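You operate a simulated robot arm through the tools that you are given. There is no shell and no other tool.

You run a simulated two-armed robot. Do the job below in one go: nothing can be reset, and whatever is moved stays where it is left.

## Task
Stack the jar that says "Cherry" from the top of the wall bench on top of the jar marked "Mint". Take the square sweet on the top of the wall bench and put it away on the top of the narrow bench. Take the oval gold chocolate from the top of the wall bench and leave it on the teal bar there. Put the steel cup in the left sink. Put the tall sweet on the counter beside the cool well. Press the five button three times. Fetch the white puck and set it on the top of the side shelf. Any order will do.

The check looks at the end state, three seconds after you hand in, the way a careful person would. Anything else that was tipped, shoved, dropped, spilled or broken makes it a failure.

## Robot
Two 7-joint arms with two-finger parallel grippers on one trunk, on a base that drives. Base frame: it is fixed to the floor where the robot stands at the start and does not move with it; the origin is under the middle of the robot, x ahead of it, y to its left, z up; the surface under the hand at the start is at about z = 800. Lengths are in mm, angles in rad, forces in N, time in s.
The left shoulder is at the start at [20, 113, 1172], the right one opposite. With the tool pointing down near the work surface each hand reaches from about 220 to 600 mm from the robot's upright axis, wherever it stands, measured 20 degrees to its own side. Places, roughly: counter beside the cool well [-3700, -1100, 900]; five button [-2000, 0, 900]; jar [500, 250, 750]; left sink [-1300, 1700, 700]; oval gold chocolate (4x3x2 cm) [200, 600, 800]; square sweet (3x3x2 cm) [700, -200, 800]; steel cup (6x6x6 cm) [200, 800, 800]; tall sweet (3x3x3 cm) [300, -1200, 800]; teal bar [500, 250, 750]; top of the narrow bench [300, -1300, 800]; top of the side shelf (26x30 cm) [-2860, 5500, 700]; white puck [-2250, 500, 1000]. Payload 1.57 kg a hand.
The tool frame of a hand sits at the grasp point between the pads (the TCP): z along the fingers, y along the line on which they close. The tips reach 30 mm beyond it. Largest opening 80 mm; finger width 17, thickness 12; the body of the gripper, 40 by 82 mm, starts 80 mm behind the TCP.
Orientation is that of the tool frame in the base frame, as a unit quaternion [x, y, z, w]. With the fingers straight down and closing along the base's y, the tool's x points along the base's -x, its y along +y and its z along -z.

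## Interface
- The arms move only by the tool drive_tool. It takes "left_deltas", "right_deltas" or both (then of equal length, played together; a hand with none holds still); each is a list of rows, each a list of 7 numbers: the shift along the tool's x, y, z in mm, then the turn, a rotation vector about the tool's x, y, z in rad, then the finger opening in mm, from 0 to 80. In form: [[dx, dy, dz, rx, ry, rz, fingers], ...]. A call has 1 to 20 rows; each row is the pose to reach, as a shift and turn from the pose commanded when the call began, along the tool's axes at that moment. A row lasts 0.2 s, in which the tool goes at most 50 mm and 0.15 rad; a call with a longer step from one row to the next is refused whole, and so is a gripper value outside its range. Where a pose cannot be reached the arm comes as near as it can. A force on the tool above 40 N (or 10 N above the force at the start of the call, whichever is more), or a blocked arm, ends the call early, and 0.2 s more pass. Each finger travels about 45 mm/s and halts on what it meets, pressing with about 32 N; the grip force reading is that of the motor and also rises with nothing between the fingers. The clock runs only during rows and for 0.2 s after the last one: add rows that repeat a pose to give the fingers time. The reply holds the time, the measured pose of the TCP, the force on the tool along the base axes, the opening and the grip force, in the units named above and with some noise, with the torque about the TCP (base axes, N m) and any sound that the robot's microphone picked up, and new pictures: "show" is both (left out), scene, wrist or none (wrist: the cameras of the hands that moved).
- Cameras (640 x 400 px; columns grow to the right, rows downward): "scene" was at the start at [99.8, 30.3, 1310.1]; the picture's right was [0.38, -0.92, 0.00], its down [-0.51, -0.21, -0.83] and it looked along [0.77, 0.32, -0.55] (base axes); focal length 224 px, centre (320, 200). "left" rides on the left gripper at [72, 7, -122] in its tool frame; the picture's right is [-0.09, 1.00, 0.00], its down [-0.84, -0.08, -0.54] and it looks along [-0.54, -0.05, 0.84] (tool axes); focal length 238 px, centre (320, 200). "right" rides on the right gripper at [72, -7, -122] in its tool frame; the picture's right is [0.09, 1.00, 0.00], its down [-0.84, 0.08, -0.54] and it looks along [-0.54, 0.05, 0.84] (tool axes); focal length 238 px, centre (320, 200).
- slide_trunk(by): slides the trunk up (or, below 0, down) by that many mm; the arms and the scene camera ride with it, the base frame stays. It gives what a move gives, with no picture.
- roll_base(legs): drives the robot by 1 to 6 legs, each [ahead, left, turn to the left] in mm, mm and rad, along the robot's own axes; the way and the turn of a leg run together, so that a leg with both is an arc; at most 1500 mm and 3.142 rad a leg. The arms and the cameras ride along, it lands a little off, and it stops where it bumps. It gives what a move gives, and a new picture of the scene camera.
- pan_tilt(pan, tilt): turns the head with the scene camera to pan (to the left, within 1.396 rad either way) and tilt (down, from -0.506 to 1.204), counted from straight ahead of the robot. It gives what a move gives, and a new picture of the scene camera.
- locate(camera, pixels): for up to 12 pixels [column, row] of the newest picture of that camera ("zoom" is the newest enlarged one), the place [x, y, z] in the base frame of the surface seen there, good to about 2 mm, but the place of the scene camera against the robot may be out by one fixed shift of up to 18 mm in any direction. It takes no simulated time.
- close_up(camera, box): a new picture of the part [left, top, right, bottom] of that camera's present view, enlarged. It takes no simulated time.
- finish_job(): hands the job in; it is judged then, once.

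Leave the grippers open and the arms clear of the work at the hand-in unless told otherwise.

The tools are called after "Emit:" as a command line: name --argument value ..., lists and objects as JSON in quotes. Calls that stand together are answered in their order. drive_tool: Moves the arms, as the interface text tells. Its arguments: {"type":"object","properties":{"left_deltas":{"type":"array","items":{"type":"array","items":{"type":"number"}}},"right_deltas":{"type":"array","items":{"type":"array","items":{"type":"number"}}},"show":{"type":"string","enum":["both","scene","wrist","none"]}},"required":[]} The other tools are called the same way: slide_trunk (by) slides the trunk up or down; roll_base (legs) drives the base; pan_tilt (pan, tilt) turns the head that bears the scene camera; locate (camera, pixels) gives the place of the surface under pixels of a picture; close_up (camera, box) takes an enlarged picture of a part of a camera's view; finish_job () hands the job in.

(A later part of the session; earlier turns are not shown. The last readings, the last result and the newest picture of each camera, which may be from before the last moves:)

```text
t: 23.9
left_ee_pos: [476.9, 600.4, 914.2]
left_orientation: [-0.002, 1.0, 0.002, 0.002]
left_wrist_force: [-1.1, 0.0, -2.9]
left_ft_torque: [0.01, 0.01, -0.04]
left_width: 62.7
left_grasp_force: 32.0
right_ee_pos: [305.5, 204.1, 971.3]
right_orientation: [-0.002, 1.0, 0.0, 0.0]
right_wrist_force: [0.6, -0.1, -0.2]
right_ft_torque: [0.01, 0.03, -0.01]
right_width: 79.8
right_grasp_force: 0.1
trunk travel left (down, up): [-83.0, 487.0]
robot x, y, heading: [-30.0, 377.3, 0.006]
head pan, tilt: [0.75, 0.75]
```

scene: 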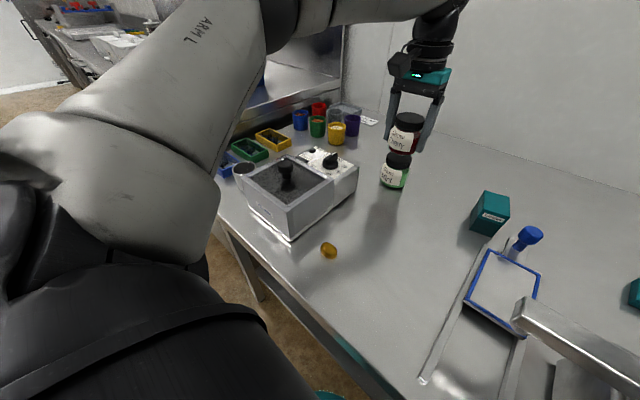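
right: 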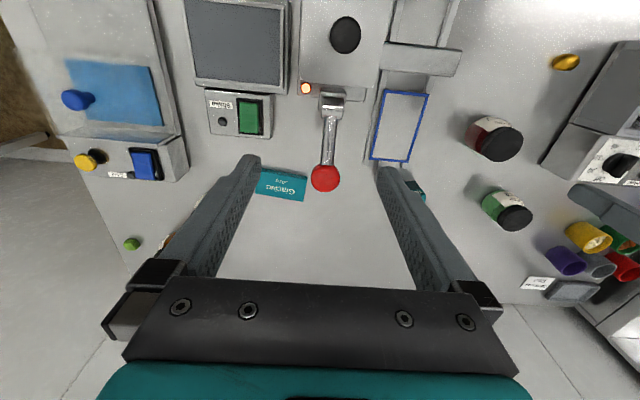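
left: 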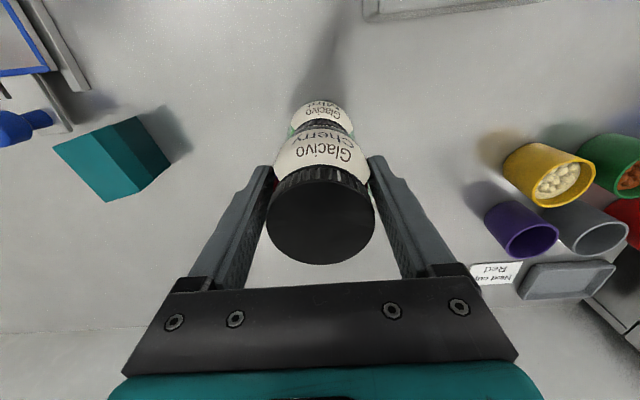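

No contact yet (force still about -3 N, the jar's weight). I'll lower another 1.5 mm.

Emit:
drive_tool --left_deltas '[[0, 0, 0.7, 0, 0, 0, 40], [0, 0, 1.5, 0, 0, 0, 40], [0, 0, 1.5, 0, 0, 0, 40]]' --show "none"

```text
t: 24.7
left_ee_pos: [476.5, 599.9, 913.5]
left_orientation: [-0.002, 1.0, 0.001, 0.001]
left_wrist_force: [0.7, 0.8, -1.8]
left_ft_torque: [-0.01, -0.01, 0.01]
left_width: 62.9
left_grasp_force: 32.5
right_ee_pos: [306.4, 204.2, 970.6]
right_orientation: [-0.002, 1.0, 0.001, 0.0]
right_wrist_force: [0.0, 0.3, -0.2]
right_ft_torque: [-0.01, -0.01, -0.01]
right_width: 79.9
right_grasp_force: 0.1
trunk travel left (down, up): [-83.0, 487.0]
robot x, y, heading: [-31.6, 375.3, 0.0]
head pan, tilt: [0.75, 0.75]
```

Emit:
drive_tool --left_deltas '[[0, 0, 0.8, 0, 0, 0, 40], [0, 0, 1.6, 0, 0, 0, 40], [0, 0, 1.6, 0, 0, 0, 40]]' --show "scene"

Emit:
close_up --camera "scene" --box '[370, 130, 434, 170]'

```text
t: 25.5
left_ee_pos: [476.3, 600.8, 912.8]
left_orientation: [-0.002, 1.0, 0.001, 0.003]
left_wrist_force: [1.2, -0.7, 6.4]
left_ft_torque: [-0.06, 0.13, 0.0]
left_width: 62.6
left_grasp_force: 32.0
right_ee_pos: [305.5, 203.2, 970.4]
right_orientation: [-0.003, 1.0, -0.001, 0.001]
right_wrist_force: [0.3, -0.5, -0.6]
right_ft_torque: [-0.01, 0.0, 0.03]
right_width: 80.0
right_grasp_force: 0.0
trunk travel left (down, up): [-83.0, 487.0]
robot x, y, heading: [-29.3, 378.7, -0.0]
head pan, tilt: [0.75, 0.75]
```

scene: 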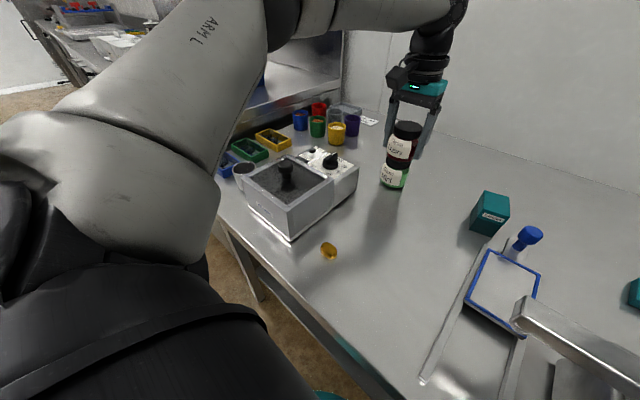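

```text
10.00 times, centred on (402, 150) of scene
```

zoom: 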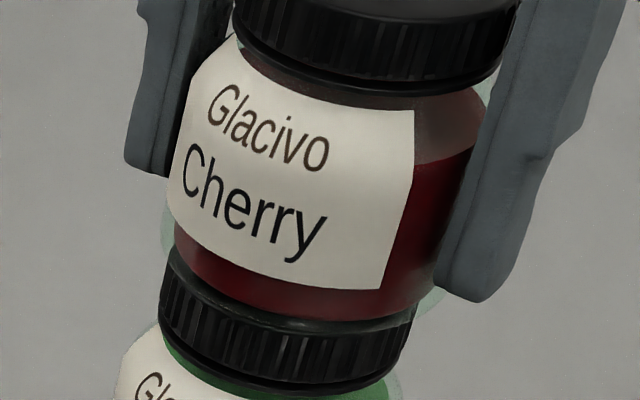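

Contact: the force is now +6 N and Cherry sits squarely on Mint's lid. I'll open the fingers.

Emit:
drive_tool --left_deltas '[[0, 0, -0.5, 0, 0, 0, 62], [0, 0, -0.5, 0, 0, 0, 68], [0, 0, -0.5, 0, 0, 0, 74], [0, 0, -0.5, 0, 0, 0, 80], [0, 0, -0.5, 0, 0, 0, 80]]' --show "both"

```text
t: 26.7
left_ee_pos: [476.3, 600.8, 912.9]
left_orientation: [-0.002, 1.0, 0.001, 0.002]
left_wrist_force: [0.8, 0.5, -0.2]
left_ft_torque: [-0.04, 0.0, -0.01]
left_width: 79.8
left_grasp_force: 0.0
right_ee_pos: [305.7, 203.6, 970.0]
right_orientation: [-0.001, 1.0, 0.0, 0.0]
right_wrist_force: [-0.2, 0.5, -0.3]
right_ft_torque: [-0.02, 0.02, 0.02]
right_width: 80.1
right_grasp_force: 0.0
trunk travel left (down, up): [-83.0, 487.0]
robot x, y, heading: [-29.4, 375.5, 0.006]
head pan, tilt: [0.75, 0.75]
```

scene: 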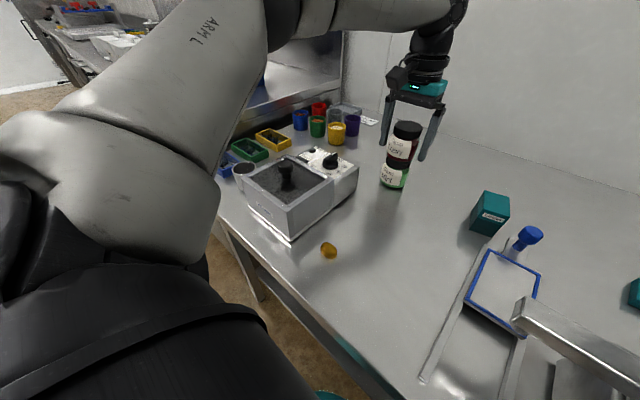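
left: 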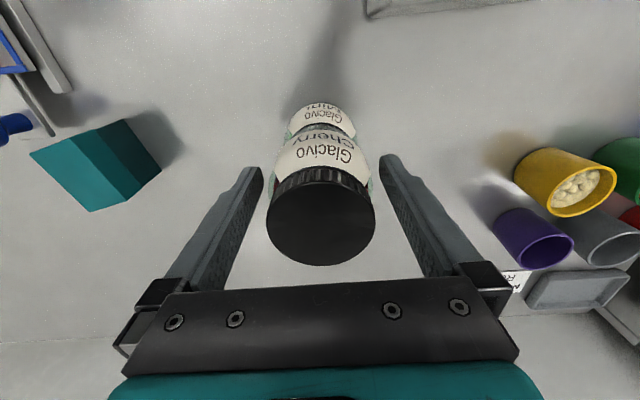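

Released, and the stack stands. I'll raise the hand straight up 120 mm, clear of the jars, then move it back toward the gold sweet near (222,577).

Emit:
drive_tool --left_deltas '[[0, 0, -30, 0, 0, 0, 80], [0, 0, -70, 0, 0, 0, 80], [0, 0, -110, 0, 0, 0, 80], [0, 0, -130, 0, 0, 0, 80], [45, 0, -130, 0, 0, 0, 80], [90, 0, -130, 0, 0, 0, 80], [135, -5, -130, 0, 0, 0, 80], [180, -10, -130, 0, 0, 0, 80], [220, -15, -130, 0, 0, 0, 80], [220, -15, -130, 0, 0, 0, 80]]' --show "both"

```text
t: 28.9
left_ee_pos: [254.1, 586.5, 1040.2]
left_orientation: [-0.001, 1.0, -0.001, 0.001]
left_wrist_force: [-0.4, -0.2, -0.7]
left_ft_torque: [0.02, -0.02, 0.03]
left_width: 80.1
left_grasp_force: 0.2
left hand out of reach, approached as far as the arm can: row 3, 4
right_ee_pos: [306.1, 203.4, 970.4]
right_orientation: [-0.002, 1.0, 0.0, 0.0]
right_wrist_force: [-0.3, -0.5, -0.2]
right_ft_torque: [-0.04, -0.03, -0.01]
right_width: 80.2
right_grasp_force: 0.0
trunk travel left (down, up): [-83.0, 487.0]
robot x, y, heading: [-27.9, 374.7, 0.008]
head pan, tilt: [0.75, 0.75]
```

scene: 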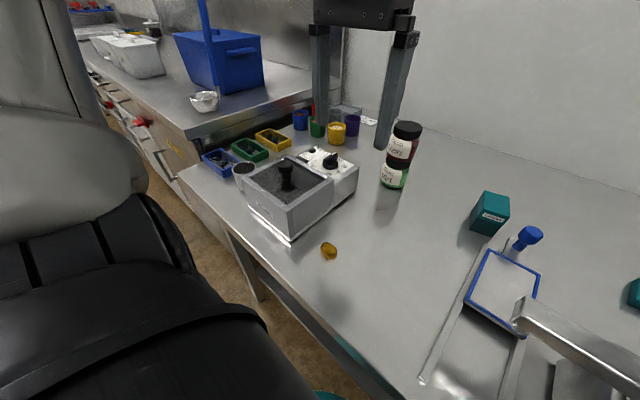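
left: 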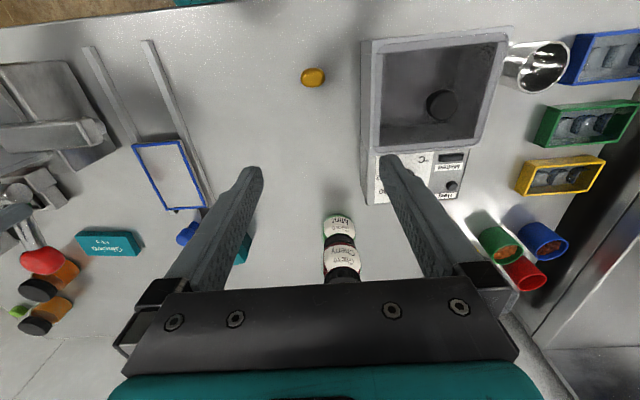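

The stack stands upright. The gold sweet is at (312,77) in the left picture and the cup at (537,65). I'll zoom in on both and measure.

Emit:
close_up --camera "left" --box '[280, 52, 344, 102]'

Emit:
locate --camera "left" --pixels '[[302, 77], [312, 77], [323, 76], [312, 69], [312, 85], [330, 77], [312, 92]]'

Emit:
close_up --camera "left" --box '[480, 20, 608, 100]'

Emit:
locate --camera "left" --pixels '[[543, 42], [568, 50], [520, 45], [545, 66], [510, 70], [530, 88], [505, 80], [570, 70], [575, 40], [560, 80], [500, 60]]'

```text
8.00 times, centred on (312, 77) of left
```

zoom: 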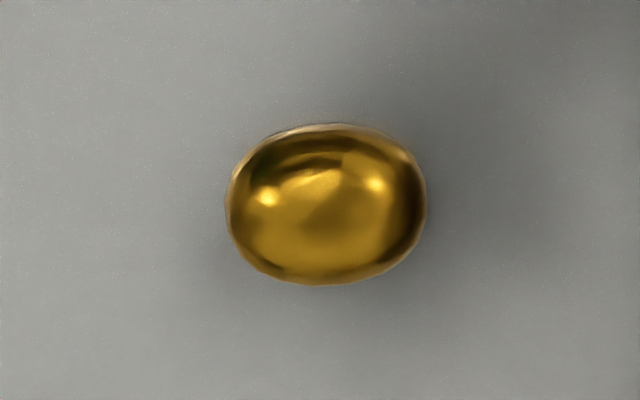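

```text
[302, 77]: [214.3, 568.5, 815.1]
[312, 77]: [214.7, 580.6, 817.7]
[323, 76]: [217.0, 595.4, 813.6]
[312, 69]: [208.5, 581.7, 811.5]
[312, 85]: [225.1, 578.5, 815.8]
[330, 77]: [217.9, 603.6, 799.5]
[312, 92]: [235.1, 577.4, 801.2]
```

```text
5.00 times, centred on (544, 60) of left
```

zoom: 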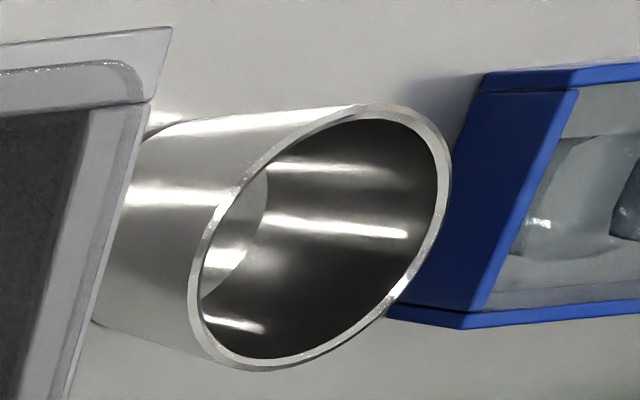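

```text
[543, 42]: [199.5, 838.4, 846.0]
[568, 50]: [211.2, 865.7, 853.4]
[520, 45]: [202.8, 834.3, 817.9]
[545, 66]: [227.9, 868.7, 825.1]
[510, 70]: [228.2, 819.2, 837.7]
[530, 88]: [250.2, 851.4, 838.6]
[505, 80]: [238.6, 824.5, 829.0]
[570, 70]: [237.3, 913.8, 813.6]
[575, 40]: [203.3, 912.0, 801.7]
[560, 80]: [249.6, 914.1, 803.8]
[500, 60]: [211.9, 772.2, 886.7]
```

Gold is centred near (217,582), about 34 mm long in y and shorter in x, its top at z≈818. The cup's rim centre is near (225,845). I'll turn the left hand a quarter turn about its axis so that the fingers close along x (gold's short axis) and move above gold.

Emit:
drive_tool --left_deltas '[[4, 0, 0, 0, 0, 0.143, 80], [8, -1, 0, 0, 0, 0.286, 80], [12, -1, 0, 0, 0, 0.428, 80], [16, -2, 0, 0, 0, 0.571, 80], [20, -2, 0, 0, 0, 0.714, 80], [24, -3, 0, 0, 0, 0.857, 80], [28, -3, 0, 0, 0, 1.0, 80], [32, -4, 0, 0, 0, 1.142, 80], [35, -4, 0, 0, 0, 1.285, 80], [37, -4, 0, 0, 0, 1.428, 80], [37, -4, 0, 0, 0, 1.571, 80], [37, -4, 0, 0, 0, 1.571, 80]]' --show "both"

```text
t: 31.5
left_ee_pos: [217.8, 580.9, 1041.2]
left_orientation: [0.707, 0.707, 0.002, 0.002]
left_wrist_force: [0.1, -0.2, 0.3]
left_ft_torque: [0.03, 0.02, 0.0]
left_width: 80.2
left_grasp_force: 0.1
right_ee_pos: [305.1, 203.4, 971.0]
right_orientation: [-0.002, 1.0, 0.001, 0.0]
right_wrist_force: [0.2, -0.5, -0.4]
right_ft_torque: [0.03, 0.02, -0.05]
right_width: 80.1
right_grasp_force: 0.0
trunk travel left (down, up): [-83.0, 487.0]
robot x, y, heading: [-32.9, 376.4, 0.004]
head pan, tilt: [0.75, 0.75]
```

scene: 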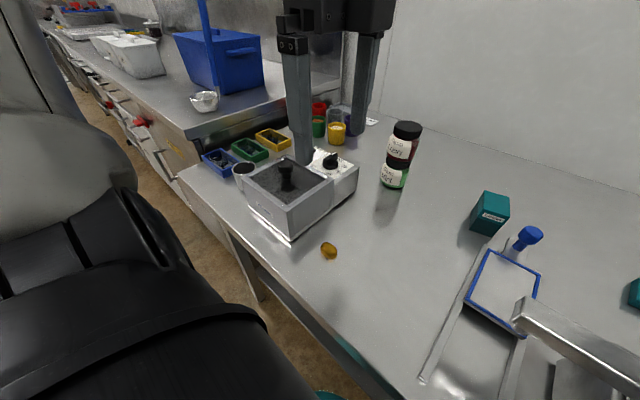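
left: 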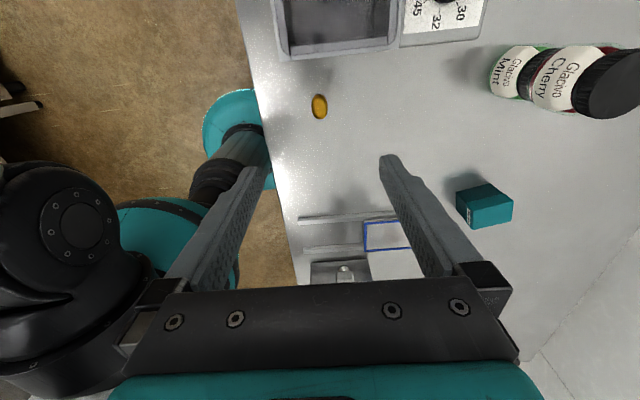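

The turn worked: tool x now points along +y, tool y along +x. Gold is at (320,106) in the left picture.

Emit:
close_up --camera "left" --box '[288, 86, 352, 126]'

Emit:
locate --camera "left" --pixels '[[320, 106], [315, 106], [325, 106], [320, 97], [320, 115], [320, 125], [306, 106], [335, 106]]'

```text
10.00 times, centred on (320, 106) of left
```

zoom: 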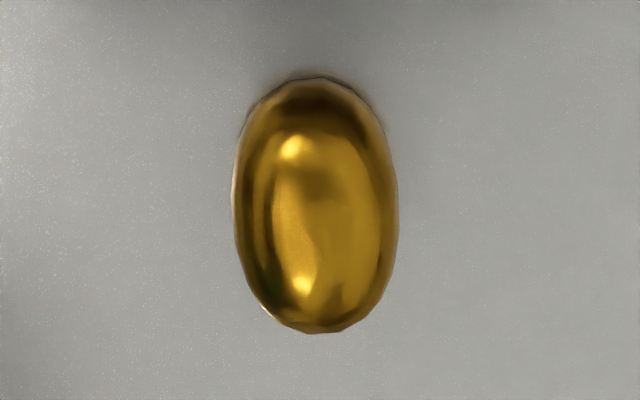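

```text
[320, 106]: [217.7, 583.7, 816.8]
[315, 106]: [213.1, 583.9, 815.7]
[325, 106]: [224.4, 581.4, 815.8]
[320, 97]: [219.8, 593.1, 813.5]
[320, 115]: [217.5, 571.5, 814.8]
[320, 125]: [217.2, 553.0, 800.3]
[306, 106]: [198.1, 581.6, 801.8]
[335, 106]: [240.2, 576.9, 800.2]
```

Gold's centre is (217.5,582), 20 mm wide in x; my hand is right above. I'll go down to z≈870 and check.

Emit:
drive_tool --left_deltas '[[0, 0, 45, 0, 0, 0, 80], [0, 0, 90, 0, 0, 0, 70], [0, 0, 135, 0, 0, 0, 60], [0, 0, 170, 0, 0, 0, 60], [0, 0, 170, 0, 0, 0, 60]]' --show "wrist"

```text
t: 32.7
left_ee_pos: [217.2, 580.0, 869.8]
left_orientation: [0.706, 0.708, 0.002, 0.001]
left_wrist_force: [0.7, 0.2, 0.1]
left_ft_torque: [0.02, 0.01, -0.01]
left_width: 60.1
left_grasp_force: 0.1
right_ee_pos: [306.6, 202.9, 969.9]
right_orientation: [-0.002, 1.0, 0.0, -0.001]
right_wrist_force: [0.3, 0.3, 0.3]
right_ft_torque: [0.01, 0.01, 0.0]
right_width: 80.0
right_grasp_force: 0.1
trunk travel left (down, up): [-83.0, 487.0]
robot x, y, heading: [-32.7, 377.9, 0.001]
head pan, tilt: [0.75, 0.75]
```

left: 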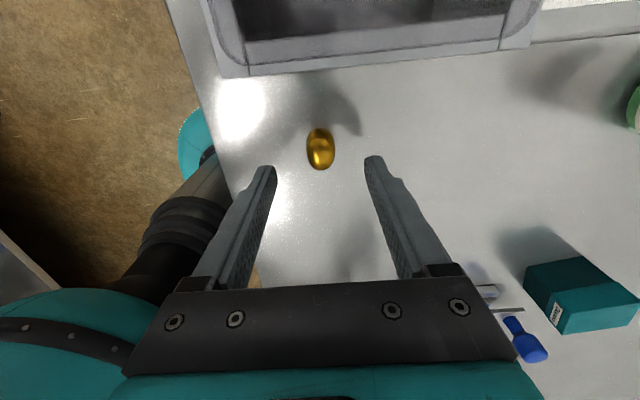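

Emit:
locate --camera "left" --pixels '[[320, 150], [308, 150], [332, 150], [320, 132], [320, 167], [320, 140]]'

Emit:
drive_tool --left_deltas '[[1.5, 0, 20, 0, 0, 0, 60], [1.5, 0, 38, 0, 0, 0, 60], [1.5, 0, 38, 0, 0, 0, 60]]' --show "wrist"

```text
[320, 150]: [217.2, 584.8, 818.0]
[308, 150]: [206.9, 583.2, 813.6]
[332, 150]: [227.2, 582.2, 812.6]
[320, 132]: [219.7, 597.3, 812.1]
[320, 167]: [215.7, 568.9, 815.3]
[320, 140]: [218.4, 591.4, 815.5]
```

```text
t: 33.5
left_ee_pos: [217.2, 582.1, 834.2]
left_orientation: [0.706, 0.708, 0.001, 0.0]
left_wrist_force: [-0.7, -0.2, -0.7]
left_ft_torque: [0.01, -0.02, 0.04]
left_width: 59.8
left_grasp_force: 0.0
right_ee_pos: [306.7, 203.6, 970.5]
right_orientation: [-0.002, 1.0, 0.0, 0.001]
right_wrist_force: [0.0, -0.3, -0.7]
right_ft_torque: [-0.01, -0.01, 0.04]
right_width: 79.8
right_grasp_force: 0.1
trunk travel left (down, up): [-83.0, 487.0]
robot x, y, heading: [-31.5, 379.1, -0.001]
head pan, tilt: [0.75, 0.75]
```

left: 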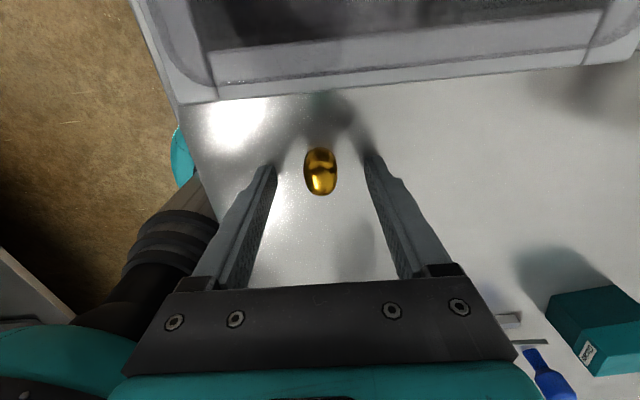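

Tips are at about z=804, and the sweet lies between them. I'll lower 1.5 mm and close.

Emit:
drive_tool --left_deltas '[[0, 0, 1.5, 0, 0, 0, 60], [0, 0, 1.5, 0, 0, 0, 45], [0, 0, 1.5, 0, 0, 0, 30], [0, 0, 1.5, 0, 0, 0, 15], [0, 0, 1.5, 0, 0, 0, 5], [0, 0, 1.5, 0, 0, 0, 5]]' --show "wrist"

```text
t: 34.9
left_ee_pos: [218.8, 582.3, 831.4]
left_orientation: [0.706, 0.708, 0.002, 0.0]
left_wrist_force: [0.0, -0.1, -0.6]
left_ft_torque: [-0.02, 0.02, -0.01]
left_width: 20.3
left_grasp_force: 32.0
right_ee_pos: [306.6, 202.8, 970.0]
right_orientation: [-0.001, 1.0, 0.0, -0.001]
right_wrist_force: [0.3, 0.3, 0.1]
right_ft_torque: [-0.04, 0.02, 0.0]
right_width: 80.0
right_grasp_force: 0.0
trunk travel left (down, up): [-83.0, 487.0]
robot x, y, heading: [-30.2, 374.0, 0.0]
head pan, tilt: [0.75, 0.75]
```

left: 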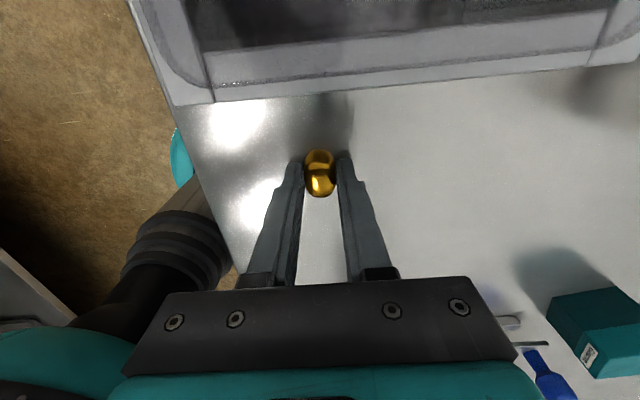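

Held (20.3 mm, 32 N). I'll lift the left hand 210 mm and raise the right hand 100 mm so both clear the red-knobbed lever before rolling right.

Emit:
drive_tool --left_deltas '[[0, 0, -20, 0, 0, 0, 5], [0, 0, -60, 0, 0, 0, 5], [0, 0, -105, 0, 0, 0, 5], [0, 0, -150, 0, 0, 0, 5], [0, 0, -190, 0, 0, 0, 5], [0, 0, -210, 0, 0, 0, 5], [0, 0, -210, 0, 0, 0, 5]]' --right_deltas '[[0, 0, -20, 0, 0, 0, 80], [0, 0, -40, 0, 0, 0, 80], [0, 0, -60, 0, 0, 0, 80], [0, 0, -80, 0, 0, 0, 80], [0, 0, -100, 0, 0, 0, 80], [0, 0, -110, 0, 0, 0, 80], [0, 0, -110, 0, 0, 0, 80]]' --show "both"

```text
t: 36.5
left_ee_pos: [218.8, 581.2, 1042.5]
left_orientation: [0.706, 0.708, 0.002, 0.001]
left_wrist_force: [-0.5, -0.9, -0.6]
left_ft_torque: [-0.02, -0.01, 0.02]
left_width: 20.1
left_grasp_force: 31.8
right_ee_pos: [305.9, 204.6, 1081.0]
right_orientation: [-0.002, 1.0, 0.0, -0.001]
right_wrist_force: [-0.8, 0.2, 0.7]
right_ft_torque: [0.0, 0.0, -0.01]
right_width: 80.1
right_grasp_force: 0.1
trunk travel left (down, up): [-83.0, 487.0]
robot x, y, heading: [-31.3, 378.1, 0.01]
head pan, tilt: [0.75, 0.75]
```

scene: 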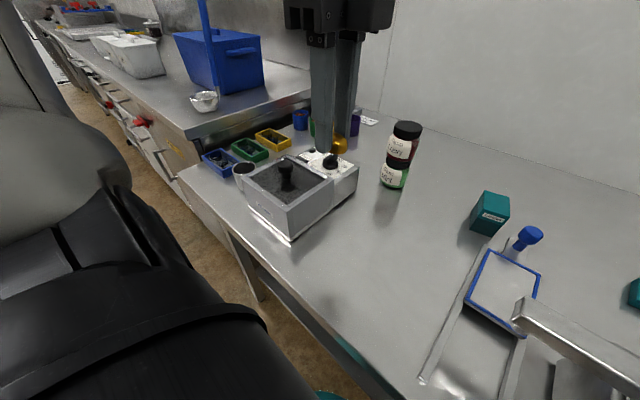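
right: 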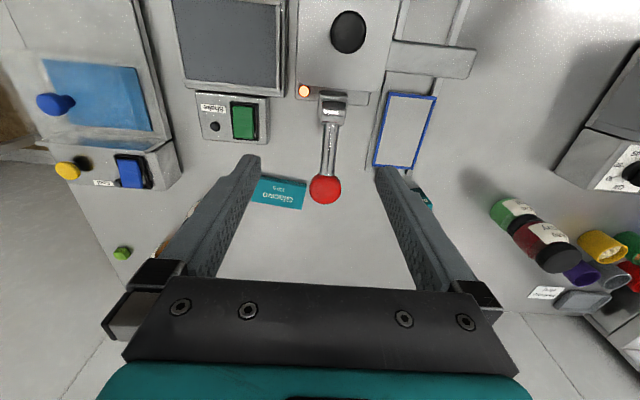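
left: 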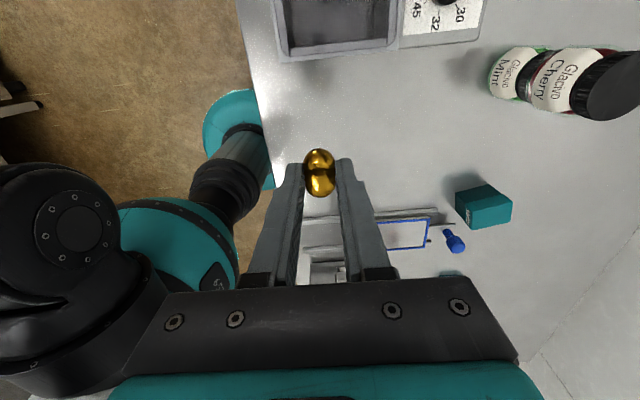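

Now I'll roll the base 375 mm back to the right, so the teal bar comes in reach of the left hand.

Emit:
roll_base --legs '[[0, -380, 0]]'

Emit:
pan_tilt --pan 0.1 --tilt 0.7

```text
t: 38.9
left_ee_pos: [220.7, 201.0, 1041.8]
left_orientation: [0.708, 0.707, 0.002, 0.002]
left_wrist_force: [-0.6, -0.3, 0.0]
left_ft_torque: [0.04, -0.01, -0.01]
left_width: 19.8
left_grasp_force: 32.2
right_ee_pos: [306.7, -175.3, 1080.4]
right_orientation: [0.0, 1.0, 0.0, 0.0]
right_wrist_force: [0.4, 0.1, -1.0]
right_ft_torque: [-0.01, 0.02, 0.0]
right_width: 79.8
right_grasp_force: 0.1
trunk travel left (down, up): [-83.0, 487.0]
robot x, y, heading: [-33.0, -4.3, -0.007]
head pan, tilt: [0.75, 0.75]
```

scene: 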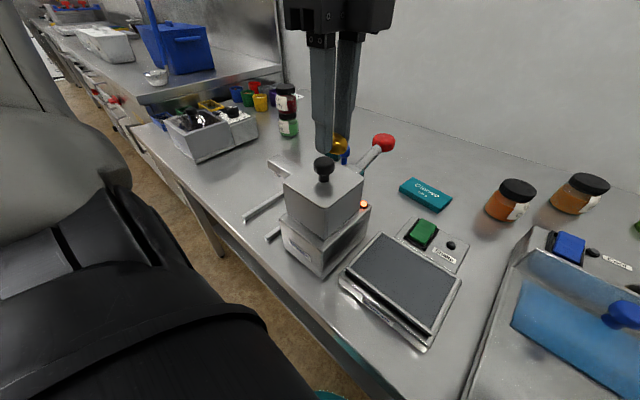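

```text
t: 39.9
left_ee_pos: [221.0, 202.5, 1042.1]
left_orientation: [0.708, 0.707, 0.001, 0.001]
left_wrist_force: [-0.2, 0.2, 0.2]
left_ft_torque: [0.0, -0.01, 0.01]
left_width: 20.0
left_grasp_force: 32.1
right_ee_pos: [306.9, -175.0, 1081.2]
right_orientation: [0.0, 1.0, 0.001, 0.0]
right_wrist_force: [-0.2, -0.3, -0.3]
right_ft_torque: [0.02, 0.01, 0.0]
right_width: 80.2
right_grasp_force: 0.0
trunk travel left (down, up): [-83.0, 487.0]
robot x, y, heading: [-30.3, -1.8, -0.0]
head pan, tilt: [0.099, 0.7]
```

scene: 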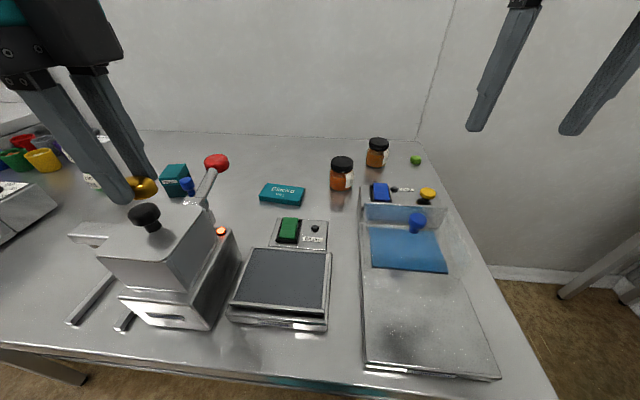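

The teal "Glacivo 100 g" bar is at (282,194) in the scene. I'll move the left hand with the sweet over it, at z≈1042 (above the red knob).

Emit:
drive_tool --left_deltas '[[-10, 43, 0, 0, 0, 0, 5], [-20, 86, 0, 0, 0, 0, 5], [-30, 129, 0, 0, 0, 0, 5], [-40, 172, 0, 0, 0, 0, 5], [-50, 215, 0, 0, 0, 0, 5], [-60, 257, 0, 0, 0, 0, 5], [-60, 257, 0, 0, 0, 0, 5]]' --show "both"

```text
t: 41.5
left_ee_pos: [421.4, 163.7, 1044.3]
left_orientation: [0.706, 0.708, 0.002, 0.002]
left_wrist_force: [0.2, -0.5, 0.0]
left_ft_torque: [0.01, 0.01, -0.06]
left_width: 20.3
left_grasp_force: 32.0
left hand out of reach, approached as far as the arm can: row 5, 6, 7
right_ee_pos: [306.8, -176.3, 1081.5]
right_orientation: [0.001, 1.0, 0.0, 0.0]
right_wrist_force: [-0.6, -0.7, -0.1]
right_ft_torque: [0.01, -0.02, 0.02]
right_width: 80.2
right_grasp_force: 0.0
trunk travel left (down, up): [-83.0, 487.0]
robot x, y, heading: [-26.1, -1.0, -0.0]
head pan, tilt: [0.099, 0.7]
```

scene: 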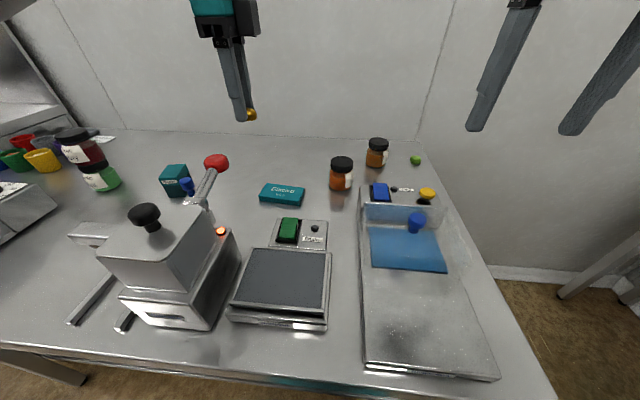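
left: 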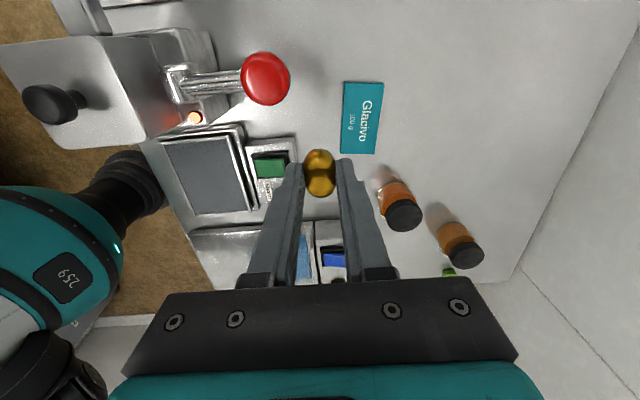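

The left hand stopped at x=421 (reach limit at this height). The bar is seen clearly at (361,117). I'll measure it.

Emit:
locate --camera "left" --pixels '[[346, 85], [381, 86], [374, 151], [344, 149], [361, 117], [320, 175], [266, 78]]'

Emit:
close_up --camera "left" --box '[300, 60, 428, 200]'

```text
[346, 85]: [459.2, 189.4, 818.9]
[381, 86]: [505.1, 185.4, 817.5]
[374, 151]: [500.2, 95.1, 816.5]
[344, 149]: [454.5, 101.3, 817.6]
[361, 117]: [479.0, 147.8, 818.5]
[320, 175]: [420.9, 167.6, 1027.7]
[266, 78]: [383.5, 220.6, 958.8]
```

```text
2.86 times, centred on (364, 130) of left
```

zoom: 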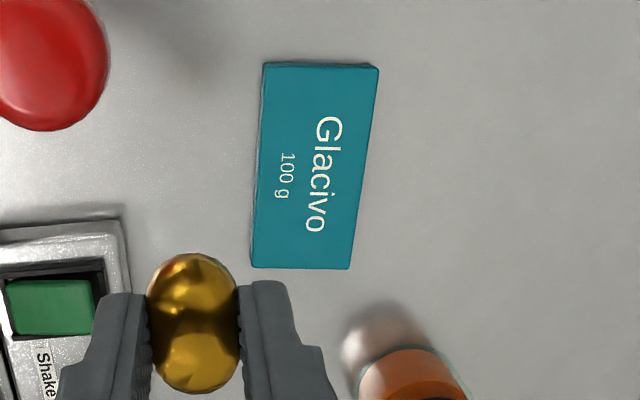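

Bar centre is (480,143), top z≈817, long side along y as the sweet is. I'll bring the hand diagonally down and forward to (480,144,872).

Emit:
drive_tool --left_deltas '[[-10, 10, 27, 0, 0, 0, 5], [-19, 20, 54, 0, 0, 0, 5], [-20, 35, 84, 0, 0, 0, 5], [-20, 49, 114, 0, 0, 0, 5], [-20, 58.6, 145, 0, 0, 0, 5], [-20, 58.6, 172, 0, 0, 0, 5], [-20, 58.6, 172, 0, 0, 0, 5]]' --show "both"

```text
t: 43.1
left_ee_pos: [453.3, 165.9, 876.8]
left_orientation: [0.708, 0.706, 0.002, 0.003]
left_wrist_force: [0.1, 0.9, -0.3]
left_ft_torque: [0.01, -0.02, 0.01]
left_width: 20.3
left_grasp_force: 32.3
left hand out of reach, approached as far as the arm can: row 1, 2, 3, 4, 5, 6, 7
right_ee_pos: [305.7, -176.7, 1080.9]
right_orientation: [0.0, 1.0, 0.0, 0.001]
right_wrist_force: [-0.8, 0.5, 0.0]
right_ft_torque: [0.0, 0.02, 0.01]
right_width: 79.8
right_grasp_force: 0.0
trunk travel left (down, up): [-83.0, 487.0]
robot x, y, heading: [-31.0, 0.2, 0.0]
head pan, tilt: [0.099, 0.7]
```

scene: 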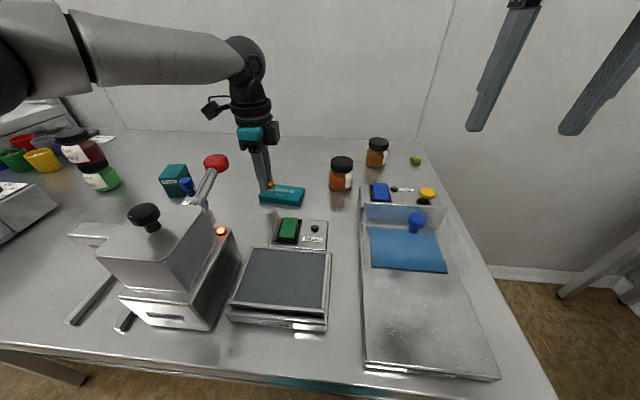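
left: 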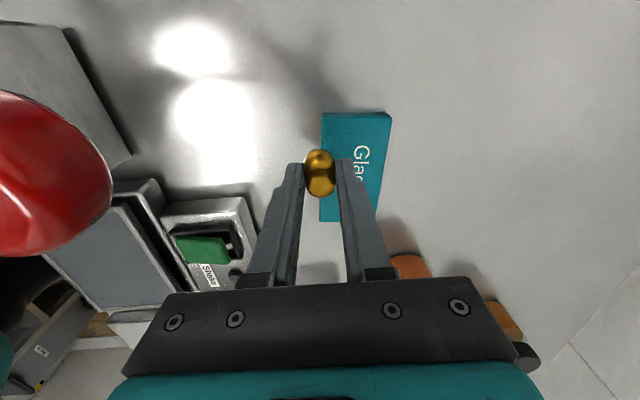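

The hand can only get to (453,166,877). The base was at x≈0 at the start, so I can safely roll 30 mm ahead and 20 mm right, which brings the sweet over the bar's middle; it is 28 mm above the bar.

Emit:
roll_base --legs '[[30, -20, 0]]'

Emit:
drive_tool --left_deltas '[[0, 0, 0, 0, 0, 0, 5]]' --show "wrist"

```text
t: 44.0
left_ee_pos: [482.0, 146.7, 876.1]
left_orientation: [0.707, 0.707, 0.002, 0.002]
left_wrist_force: [-0.1, -0.1, -0.4]
left_ft_torque: [-0.02, 0.01, -0.04]
left_width: 20.0
left_grasp_force: 32.4
right_ee_pos: [335.4, -195.1, 1081.2]
right_orientation: [0.001, 1.0, 0.0, 0.0]
right_wrist_force: [0.3, -0.9, -0.2]
right_ft_torque: [-0.01, -0.02, 0.03]
right_width: 79.9
right_grasp_force: 0.0
trunk travel left (down, up): [-83.0, 487.0]
robot x, y, heading: [0.5, -22.9, -0.0]
head pan, tilt: [0.099, 0.7]
```

scene: 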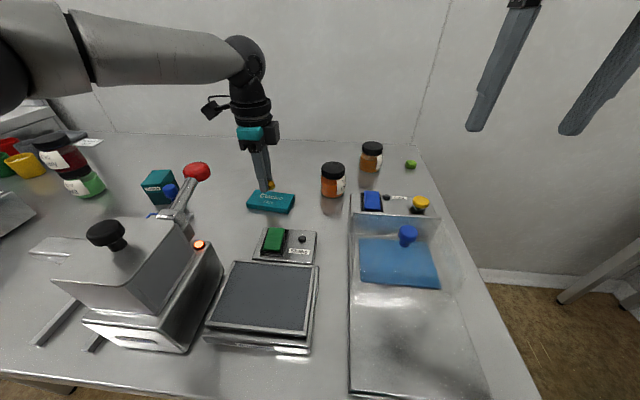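

```text
t: 44.4
left_ee_pos: [482.9, 146.6, 877.9]
left_orientation: [0.707, 0.707, 0.002, 0.002]
left_wrist_force: [-0.2, -0.3, -0.1]
left_ft_torque: [-0.02, -0.02, 0.03]
left_width: 20.1
left_grasp_force: 32.0
right_ee_pos: [334.4, -194.0, 1081.0]
right_orientation: [-0.001, 1.0, 0.0, 0.0]
right_wrist_force: [-1.4, -0.5, -0.2]
right_ft_torque: [-0.02, -0.01, 0.0]
right_width: 80.2
right_grasp_force: 0.1
trunk travel left (down, up): [-83.0, 487.0]
robot x, y, heading: [-3.0, -24.1, 0.006]
head pan, tilt: [0.099, 0.7]
```

left: 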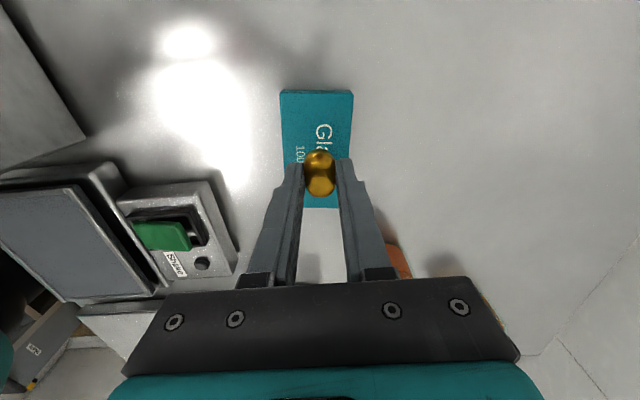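

The sweet is over the bar's middle. I'll lower 26 mm and check.

Emit:
drive_tool --left_deltas '[[-2, -2, 12, 0, 0, 0, 5], [-2, -2, 22, 0, 0, 0, 5], [-2, -2, 26, 0, 0, 0, 5], [-2, -2, 26, 0, 0, 0, 5]]' --show "wrist"

```text
t: 45.4
left_ee_pos: [477.3, 144.8, 853.0]
left_orientation: [0.707, 0.707, 0.002, 0.003]
left_wrist_force: [-0.8, -0.3, -0.4]
left_ft_torque: [0.01, -0.03, 0.03]
left_width: 20.3
left_grasp_force: 32.0
left hand out of reach, approached as far as the arm can: row 2, 3, 4
right_ee_pos: [336.5, -194.2, 1079.8]
right_orientation: [0.001, 1.0, 0.001, 0.0]
right_wrist_force: [1.2, 0.1, 0.0]
right_ft_torque: [-0.01, 0.04, -0.01]
right_width: 80.2
right_grasp_force: 0.2
trunk travel left (down, up): [-83.0, 487.0]
robot x, y, heading: [-0.9, -22.0, 0.003]
head pan, tilt: [0.099, 0.7]
```

left: 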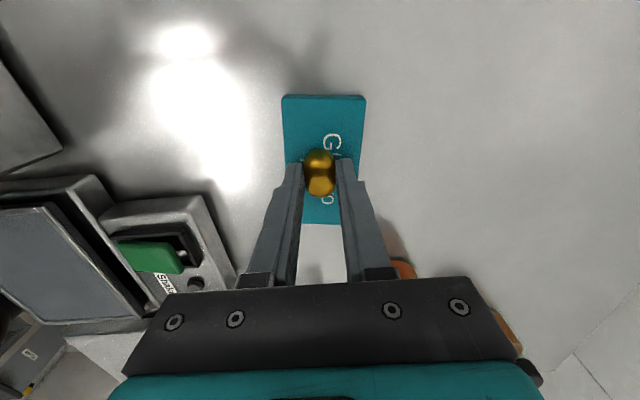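

At (477,145,853) the sweet is about 4-5 mm above the bar. I'll use the trunk to come straight down 4 mm.

Emit:
slide_trunk --by -4

```text
t: 45.9
left_ee_pos: [477.2, 145.7, 848.0]
left_orientation: [0.707, 0.707, 0.002, 0.003]
left_wrist_force: [0.6, 0.1, 0.1]
left_ft_torque: [0.02, 0.03, 0.0]
left_width: 20.1
left_grasp_force: 32.2
right_ee_pos: [335.3, -194.8, 1077.1]
right_orientation: [0.0, 1.0, 0.0, 0.0]
right_wrist_force: [0.1, 0.2, 0.2]
right_ft_torque: [-0.02, -0.04, -0.01]
right_width: 79.8
right_grasp_force: 0.0
trunk travel left (down, up): [-79.0, 491.0]
robot x, y, heading: [0.7, -23.3, -0.001]
head pan, tilt: [0.099, 0.7]
```

Emit:
slide_trunk --by -1.5

```text
t: 46.4
left_ee_pos: [478.1, 145.5, 847.5]
left_orientation: [0.707, 0.707, 0.002, 0.004]
left_wrist_force: [-0.3, 0.9, 5.4]
left_ft_torque: [0.04, 0.04, -0.03]
left_width: 20.3
left_grasp_force: 32.0
right_ee_pos: [336.0, -195.2, 1075.4]
right_orientation: [0.0, 1.0, 0.0, 0.0]
right_wrist_force: [-0.1, 0.1, -0.3]
right_ft_torque: [0.01, 0.01, 0.04]
right_width: 80.2
right_grasp_force: 0.1
trunk travel left (down, up): [-78.0, 492.0]
robot x, y, heading: [-0.8, -20.5, 0.0]
head pan, tilt: [0.099, 0.7]
```

Contact (5.4 N up). I'll open the fingers and then lift with the trunk.

Emit:
drive_tool --left_deltas '[[0, 0, 0, 0, 0, 0, 24], [0, 0, 0, 0, 0, 0, 32], [0, 0, 0, 0, 0, 0, 45], [0, 0, 0, 0, 0, 0, 50], [0, 0, 0, 0, 0, 0, 50]]' --show "wrist"

Emit:
slide_trunk --by 80

Emit:
drive_tool --left_deltas '[[0, 0, 0, 0, 0, 0, 50]]' --show "both"

```text
t: 47.6
left_ee_pos: [478.9, 146.2, 846.2]
left_orientation: [0.707, 0.707, 0.002, 0.003]
left_wrist_force: [-0.2, -0.3, 1.5]
left_ft_torque: [0.03, 0.03, -0.02]
left_width: 49.4
left_grasp_force: 0.1
right_ee_pos: [335.3, -196.0, 1076.1]
right_orientation: [0.0, 1.0, -0.001, 0.0]
right_wrist_force: [-0.4, 0.3, 0.6]
right_ft_torque: [-0.02, 0.02, 0.0]
right_width: 80.1
right_grasp_force: 0.1
trunk travel left (down, up): [-78.0, 492.0]
robot x, y, heading: [-2.3, -24.0, 0.002]
head pan, tilt: [0.099, 0.7]
```

left: 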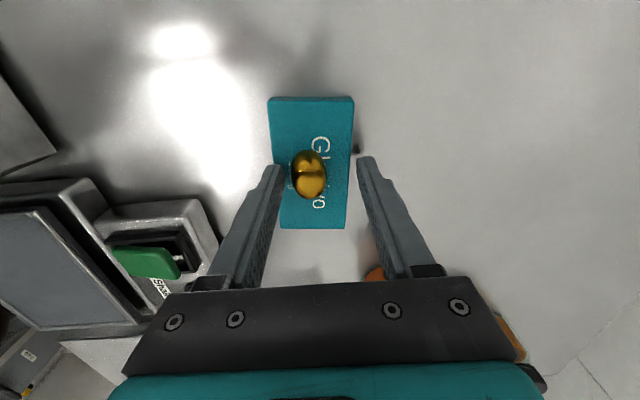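

```text
t: 48.8
left_ee_pos: [478.4, 145.9, 925.5]
left_orientation: [0.707, 0.707, 0.001, 0.002]
left_wrist_force: [-0.3, -1.2, 0.4]
left_ft_torque: [0.01, 0.03, -0.01]
left_width: 50.0
left_grasp_force: 0.1
right_ee_pos: [335.9, -196.0, 1155.5]
right_orientation: [-0.001, 1.0, 0.0, 0.0]
right_wrist_force: [-0.3, 0.5, 0.0]
right_ft_torque: [0.01, -0.02, 0.02]
right_width: 80.0
right_grasp_force: 0.1
trunk travel left (down, up): [-158.0, 412.0]
robot x, y, heading: [-3.9, -20.8, 0.001]
head pan, tilt: [0.099, 0.7]
```

```text
t: 49.2
left_ee_pos: [476.8, 145.9, 926.0]
left_orientation: [0.707, 0.707, 0.002, 0.003]
left_wrist_force: [0.4, 1.2, 0.6]
left_ft_torque: [0.04, 0.0, -0.02]
left_width: 50.1
left_grasp_force: 0.1
right_ee_pos: [335.5, -195.7, 1156.3]
right_orientation: [0.0, 1.0, 0.0, 0.001]
right_wrist_force: [-0.3, 0.1, 0.1]
right_ft_torque: [-0.03, -0.03, 0.0]
right_width: 80.2
right_grasp_force: 0.0
trunk travel left (down, up): [-158.0, 412.0]
robot x, y, heading: [-4.5, -21.9, -0.001]
head pan, tilt: [0.099, 0.7]
```

scene: 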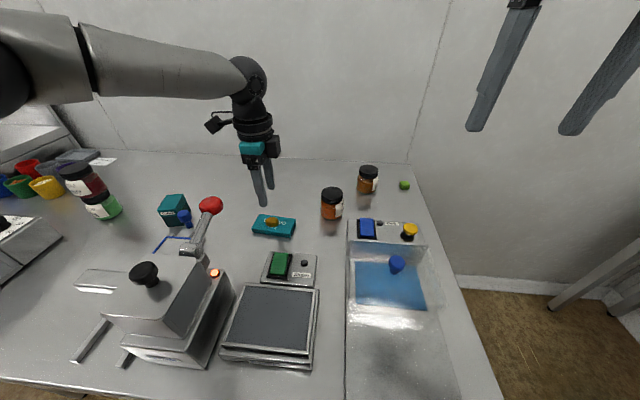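
left: 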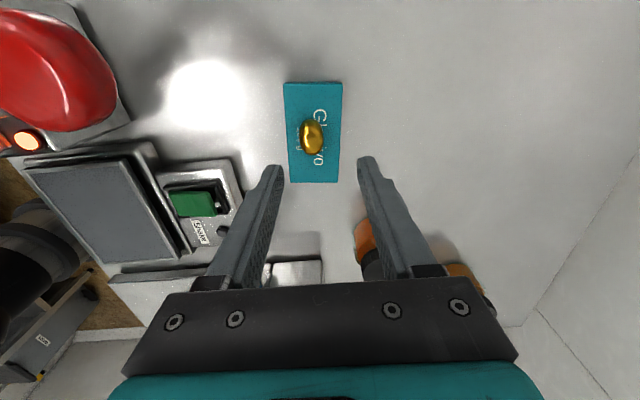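

The gold sweet lies on the teal bar. I'll raise the trunk another 120 mm so both hands are well clear, then look at where the base stands against the bench, and at the right end of the bench.

Emit:
slide_trunk --by 120

Emit:
pan_tilt --pan -0.3 --tilt 1.2

Emit:
pan_tilt --pan -0.8 --tilt 0.7

```text
t: 50.7
left_ee_pos: [478.4, 145.6, 1046.0]
left_orientation: [0.707, 0.707, 0.001, 0.003]
left_wrist_force: [-0.2, 0.0, 0.5]
left_ft_torque: [0.02, 0.01, 0.01]
left_width: 49.9
left_grasp_force: 0.1
right_ee_pos: [336.0, -194.9, 1275.2]
right_orientation: [0.0, 1.0, -0.001, 0.0]
right_wrist_force: [0.9, 0.3, -0.7]
right_ft_torque: [0.01, 0.01, -0.01]
right_width: 80.0
right_grasp_force: 0.0
trunk travel left (down, up): [-278.0, 292.0]
robot x, y, heading: [-6.1, -22.9, 0.0]
head pan, tilt: [0.099, 0.7]
```

```text
t: 51.6
left_ee_pos: [477.7, 145.8, 1046.2]
left_orientation: [0.707, 0.708, 0.002, 0.004]
left_wrist_force: [0.5, 0.6, 0.8]
left_ft_torque: [0.03, 0.0, 0.05]
left_width: 49.8
left_grasp_force: 0.1
right_ee_pos: [335.2, -195.3, 1275.2]
right_orientation: [0.0, 1.0, 0.0, 0.001]
right_wrist_force: [-0.7, 0.1, 0.3]
right_ft_torque: [-0.01, 0.0, 0.01]
right_width: 80.0
right_grasp_force: 0.1
trunk travel left (down, up): [-278.0, 292.0]
robot x, y, heading: [-2.8, -22.5, 0.002]
head pan, tilt: [-0.3, 1.201]
```

scene: 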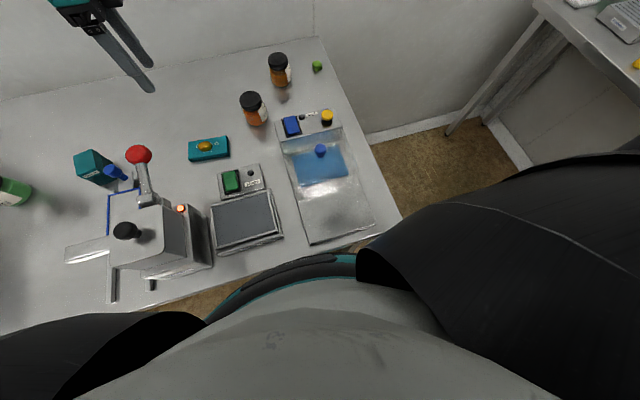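

```text
t: 52.5
left_ee_pos: [479.0, 146.0, 1045.9]
left_orientation: [0.707, 0.707, 0.002, 0.005]
left_wrist_force: [0.4, 0.2, 0.1]
left_ft_torque: [0.04, 0.0, 0.0]
left_width: 50.0
left_grasp_force: 0.0
right_ee_pos: [334.7, -195.0, 1276.4]
right_orientation: [0.0, 1.0, 0.0, 0.0]
right_wrist_force: [0.0, -0.3, -0.2]
right_ft_torque: [0.03, 0.03, 0.03]
right_width: 80.0
right_grasp_force: 0.0
trunk travel left (down, up): [-278.0, 292.0]
robot x, y, heading: [-6.9, -22.4, -0.0]
head pan, tilt: [-0.799, 0.7]
```

scene: 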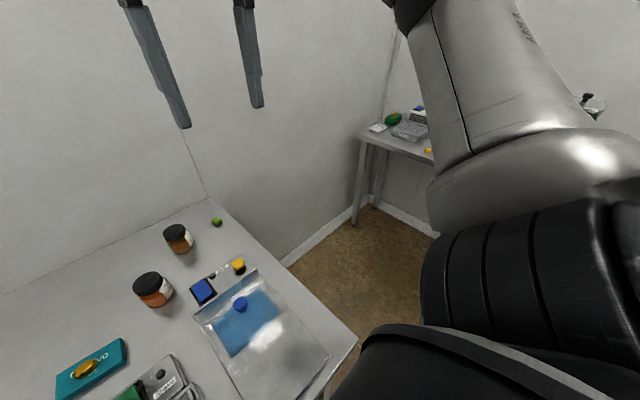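

Emit:
locate --camera "scene" --pixels '[[357, 338], [270, 243], [213, 202], [216, 221], [300, 290], [320, 260], [353, 218], [372, 130], [358, 136], [420, 150], [290, 265], [430, 235]]'

Emit:
pan_tilt --pan -1.39 --tilt 0.45

```text
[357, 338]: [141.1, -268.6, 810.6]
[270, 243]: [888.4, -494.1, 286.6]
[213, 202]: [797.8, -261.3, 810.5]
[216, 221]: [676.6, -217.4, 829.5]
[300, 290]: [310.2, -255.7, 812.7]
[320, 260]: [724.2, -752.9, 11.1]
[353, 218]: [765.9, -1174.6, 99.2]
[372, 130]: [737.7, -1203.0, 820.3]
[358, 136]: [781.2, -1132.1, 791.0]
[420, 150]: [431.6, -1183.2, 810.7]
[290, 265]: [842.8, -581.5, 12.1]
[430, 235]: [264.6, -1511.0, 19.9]
```

```text
t: 53.5
left_ee_pos: [477.3, 145.3, 1045.5]
left_orientation: [0.707, 0.707, 0.003, 0.003]
left_wrist_force: [0.5, 0.9, -0.2]
left_ft_torque: [0.0, 0.02, -0.03]
left_width: 50.1
left_grasp_force: 0.1
right_ee_pos: [335.2, -196.2, 1277.2]
right_orientation: [0.0, 1.0, 0.0, 0.0]
right_wrist_force: [0.4, 0.2, 0.7]
right_ft_torque: [-0.02, -0.02, 0.03]
right_width: 79.9
right_grasp_force: 0.1
trunk travel left (down, up): [-278.0, 292.0]
robot x, y, heading: [-3.4, -19.1, 0.001]
head pan, tilt: [-1.389, 0.45]
```

scene: 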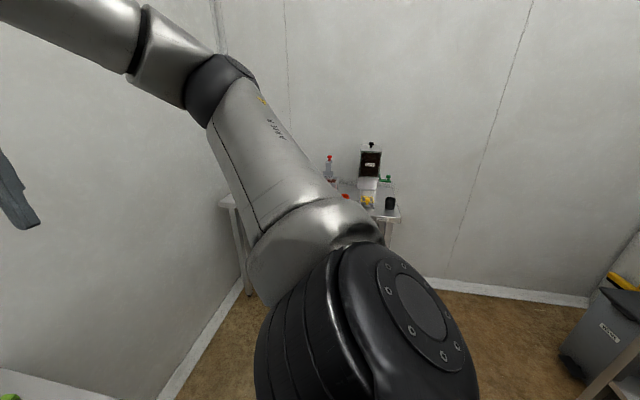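

The wall bench spans x≈141 to 800 and its right edge is at y≈-258; the narrow bench's front is near y≈-1130. The green sweet at (672,-210) is best reached from the bench's right end. First I'll bring the left hand back and turn it to its plain orientation, passing above the red knob.

Emit:
drive_tool --left_deltas '[[0, 0, -15, 0, 0, 0, 50], [0, 0, -30, 0, 0, 0, 50], [10, -20, -30, 0, 0, -0.143, 60], [20, -40, -30, 0, 0, -0.286, 70], [30, -60, -30, 0, 0, -0.428, 80], [40, -80, -30, 0, 0, -0.571, 80], [50, -100, -30, 0, 0, -0.714, 80], [60, -120, -30, 0, 0, -0.857, 80], [70, -140, -30, 0, 0, -1.0, 80], [80, -160, -30, 0, 0, -1.142, 80], [90, -180, -30, 0, 0, -1.285, 80], [100, -200, -30, 0, 0, -1.428, 80], [100, -200, -30, 0, 0, -1.571, 80], [100, -200, -30, 0, 0, -1.571, 80]]' --show "none"

Emit:
pan_tilt --pan 0.1 --tilt 0.75

```text
t: 56.5
left_ee_pos: [276.5, 245.8, 1072.1]
left_orientation: [-0.001, 1.0, -0.001, 0.004]
left_wrist_force: [0.4, 0.7, -0.9]
left_ft_torque: [-0.02, 0.01, 0.01]
left_width: 79.8
left_grasp_force: 0.0
right_ee_pos: [335.4, -195.1, 1276.2]
right_orientation: [0.0, 1.0, -0.001, 0.0]
right_wrist_force: [0.3, 0.5, -0.7]
right_ft_torque: [0.02, 0.0, 0.01]
right_width: 80.0
right_grasp_force: 0.1
trunk travel left (down, up): [-278.0, 292.0]
robot x, y, heading: [-1.6, -22.3, -0.001]
head pan, tilt: [-1.389, 0.45]
```

```text
t: 58.1
left_ee_pos: [276.7, 246.4, 1073.8]
left_orientation: [-0.001, 1.0, -0.001, 0.004]
left_wrist_force: [-0.3, -0.4, 0.9]
left_ft_torque: [0.0, -0.02, -0.02]
left_width: 80.3
left_grasp_force: 0.0
right_ee_pos: [336.5, -195.4, 1275.8]
right_orientation: [0.0, 1.0, 0.0, -0.001]
right_wrist_force: [-0.3, -0.3, 0.2]
right_ft_torque: [-0.03, 0.01, -0.02]
right_width: 79.8
right_grasp_force: 0.1
trunk travel left (down, up): [-278.0, 292.0]
robot x, y, heading: [-3.5, -22.0, -0.002]
head pan, tilt: [0.099, 0.75]
```

scene: 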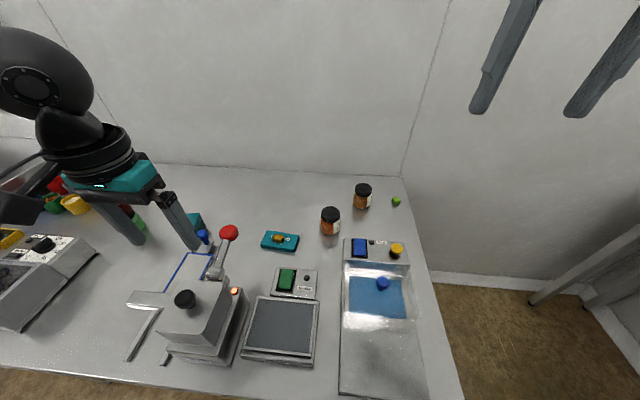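

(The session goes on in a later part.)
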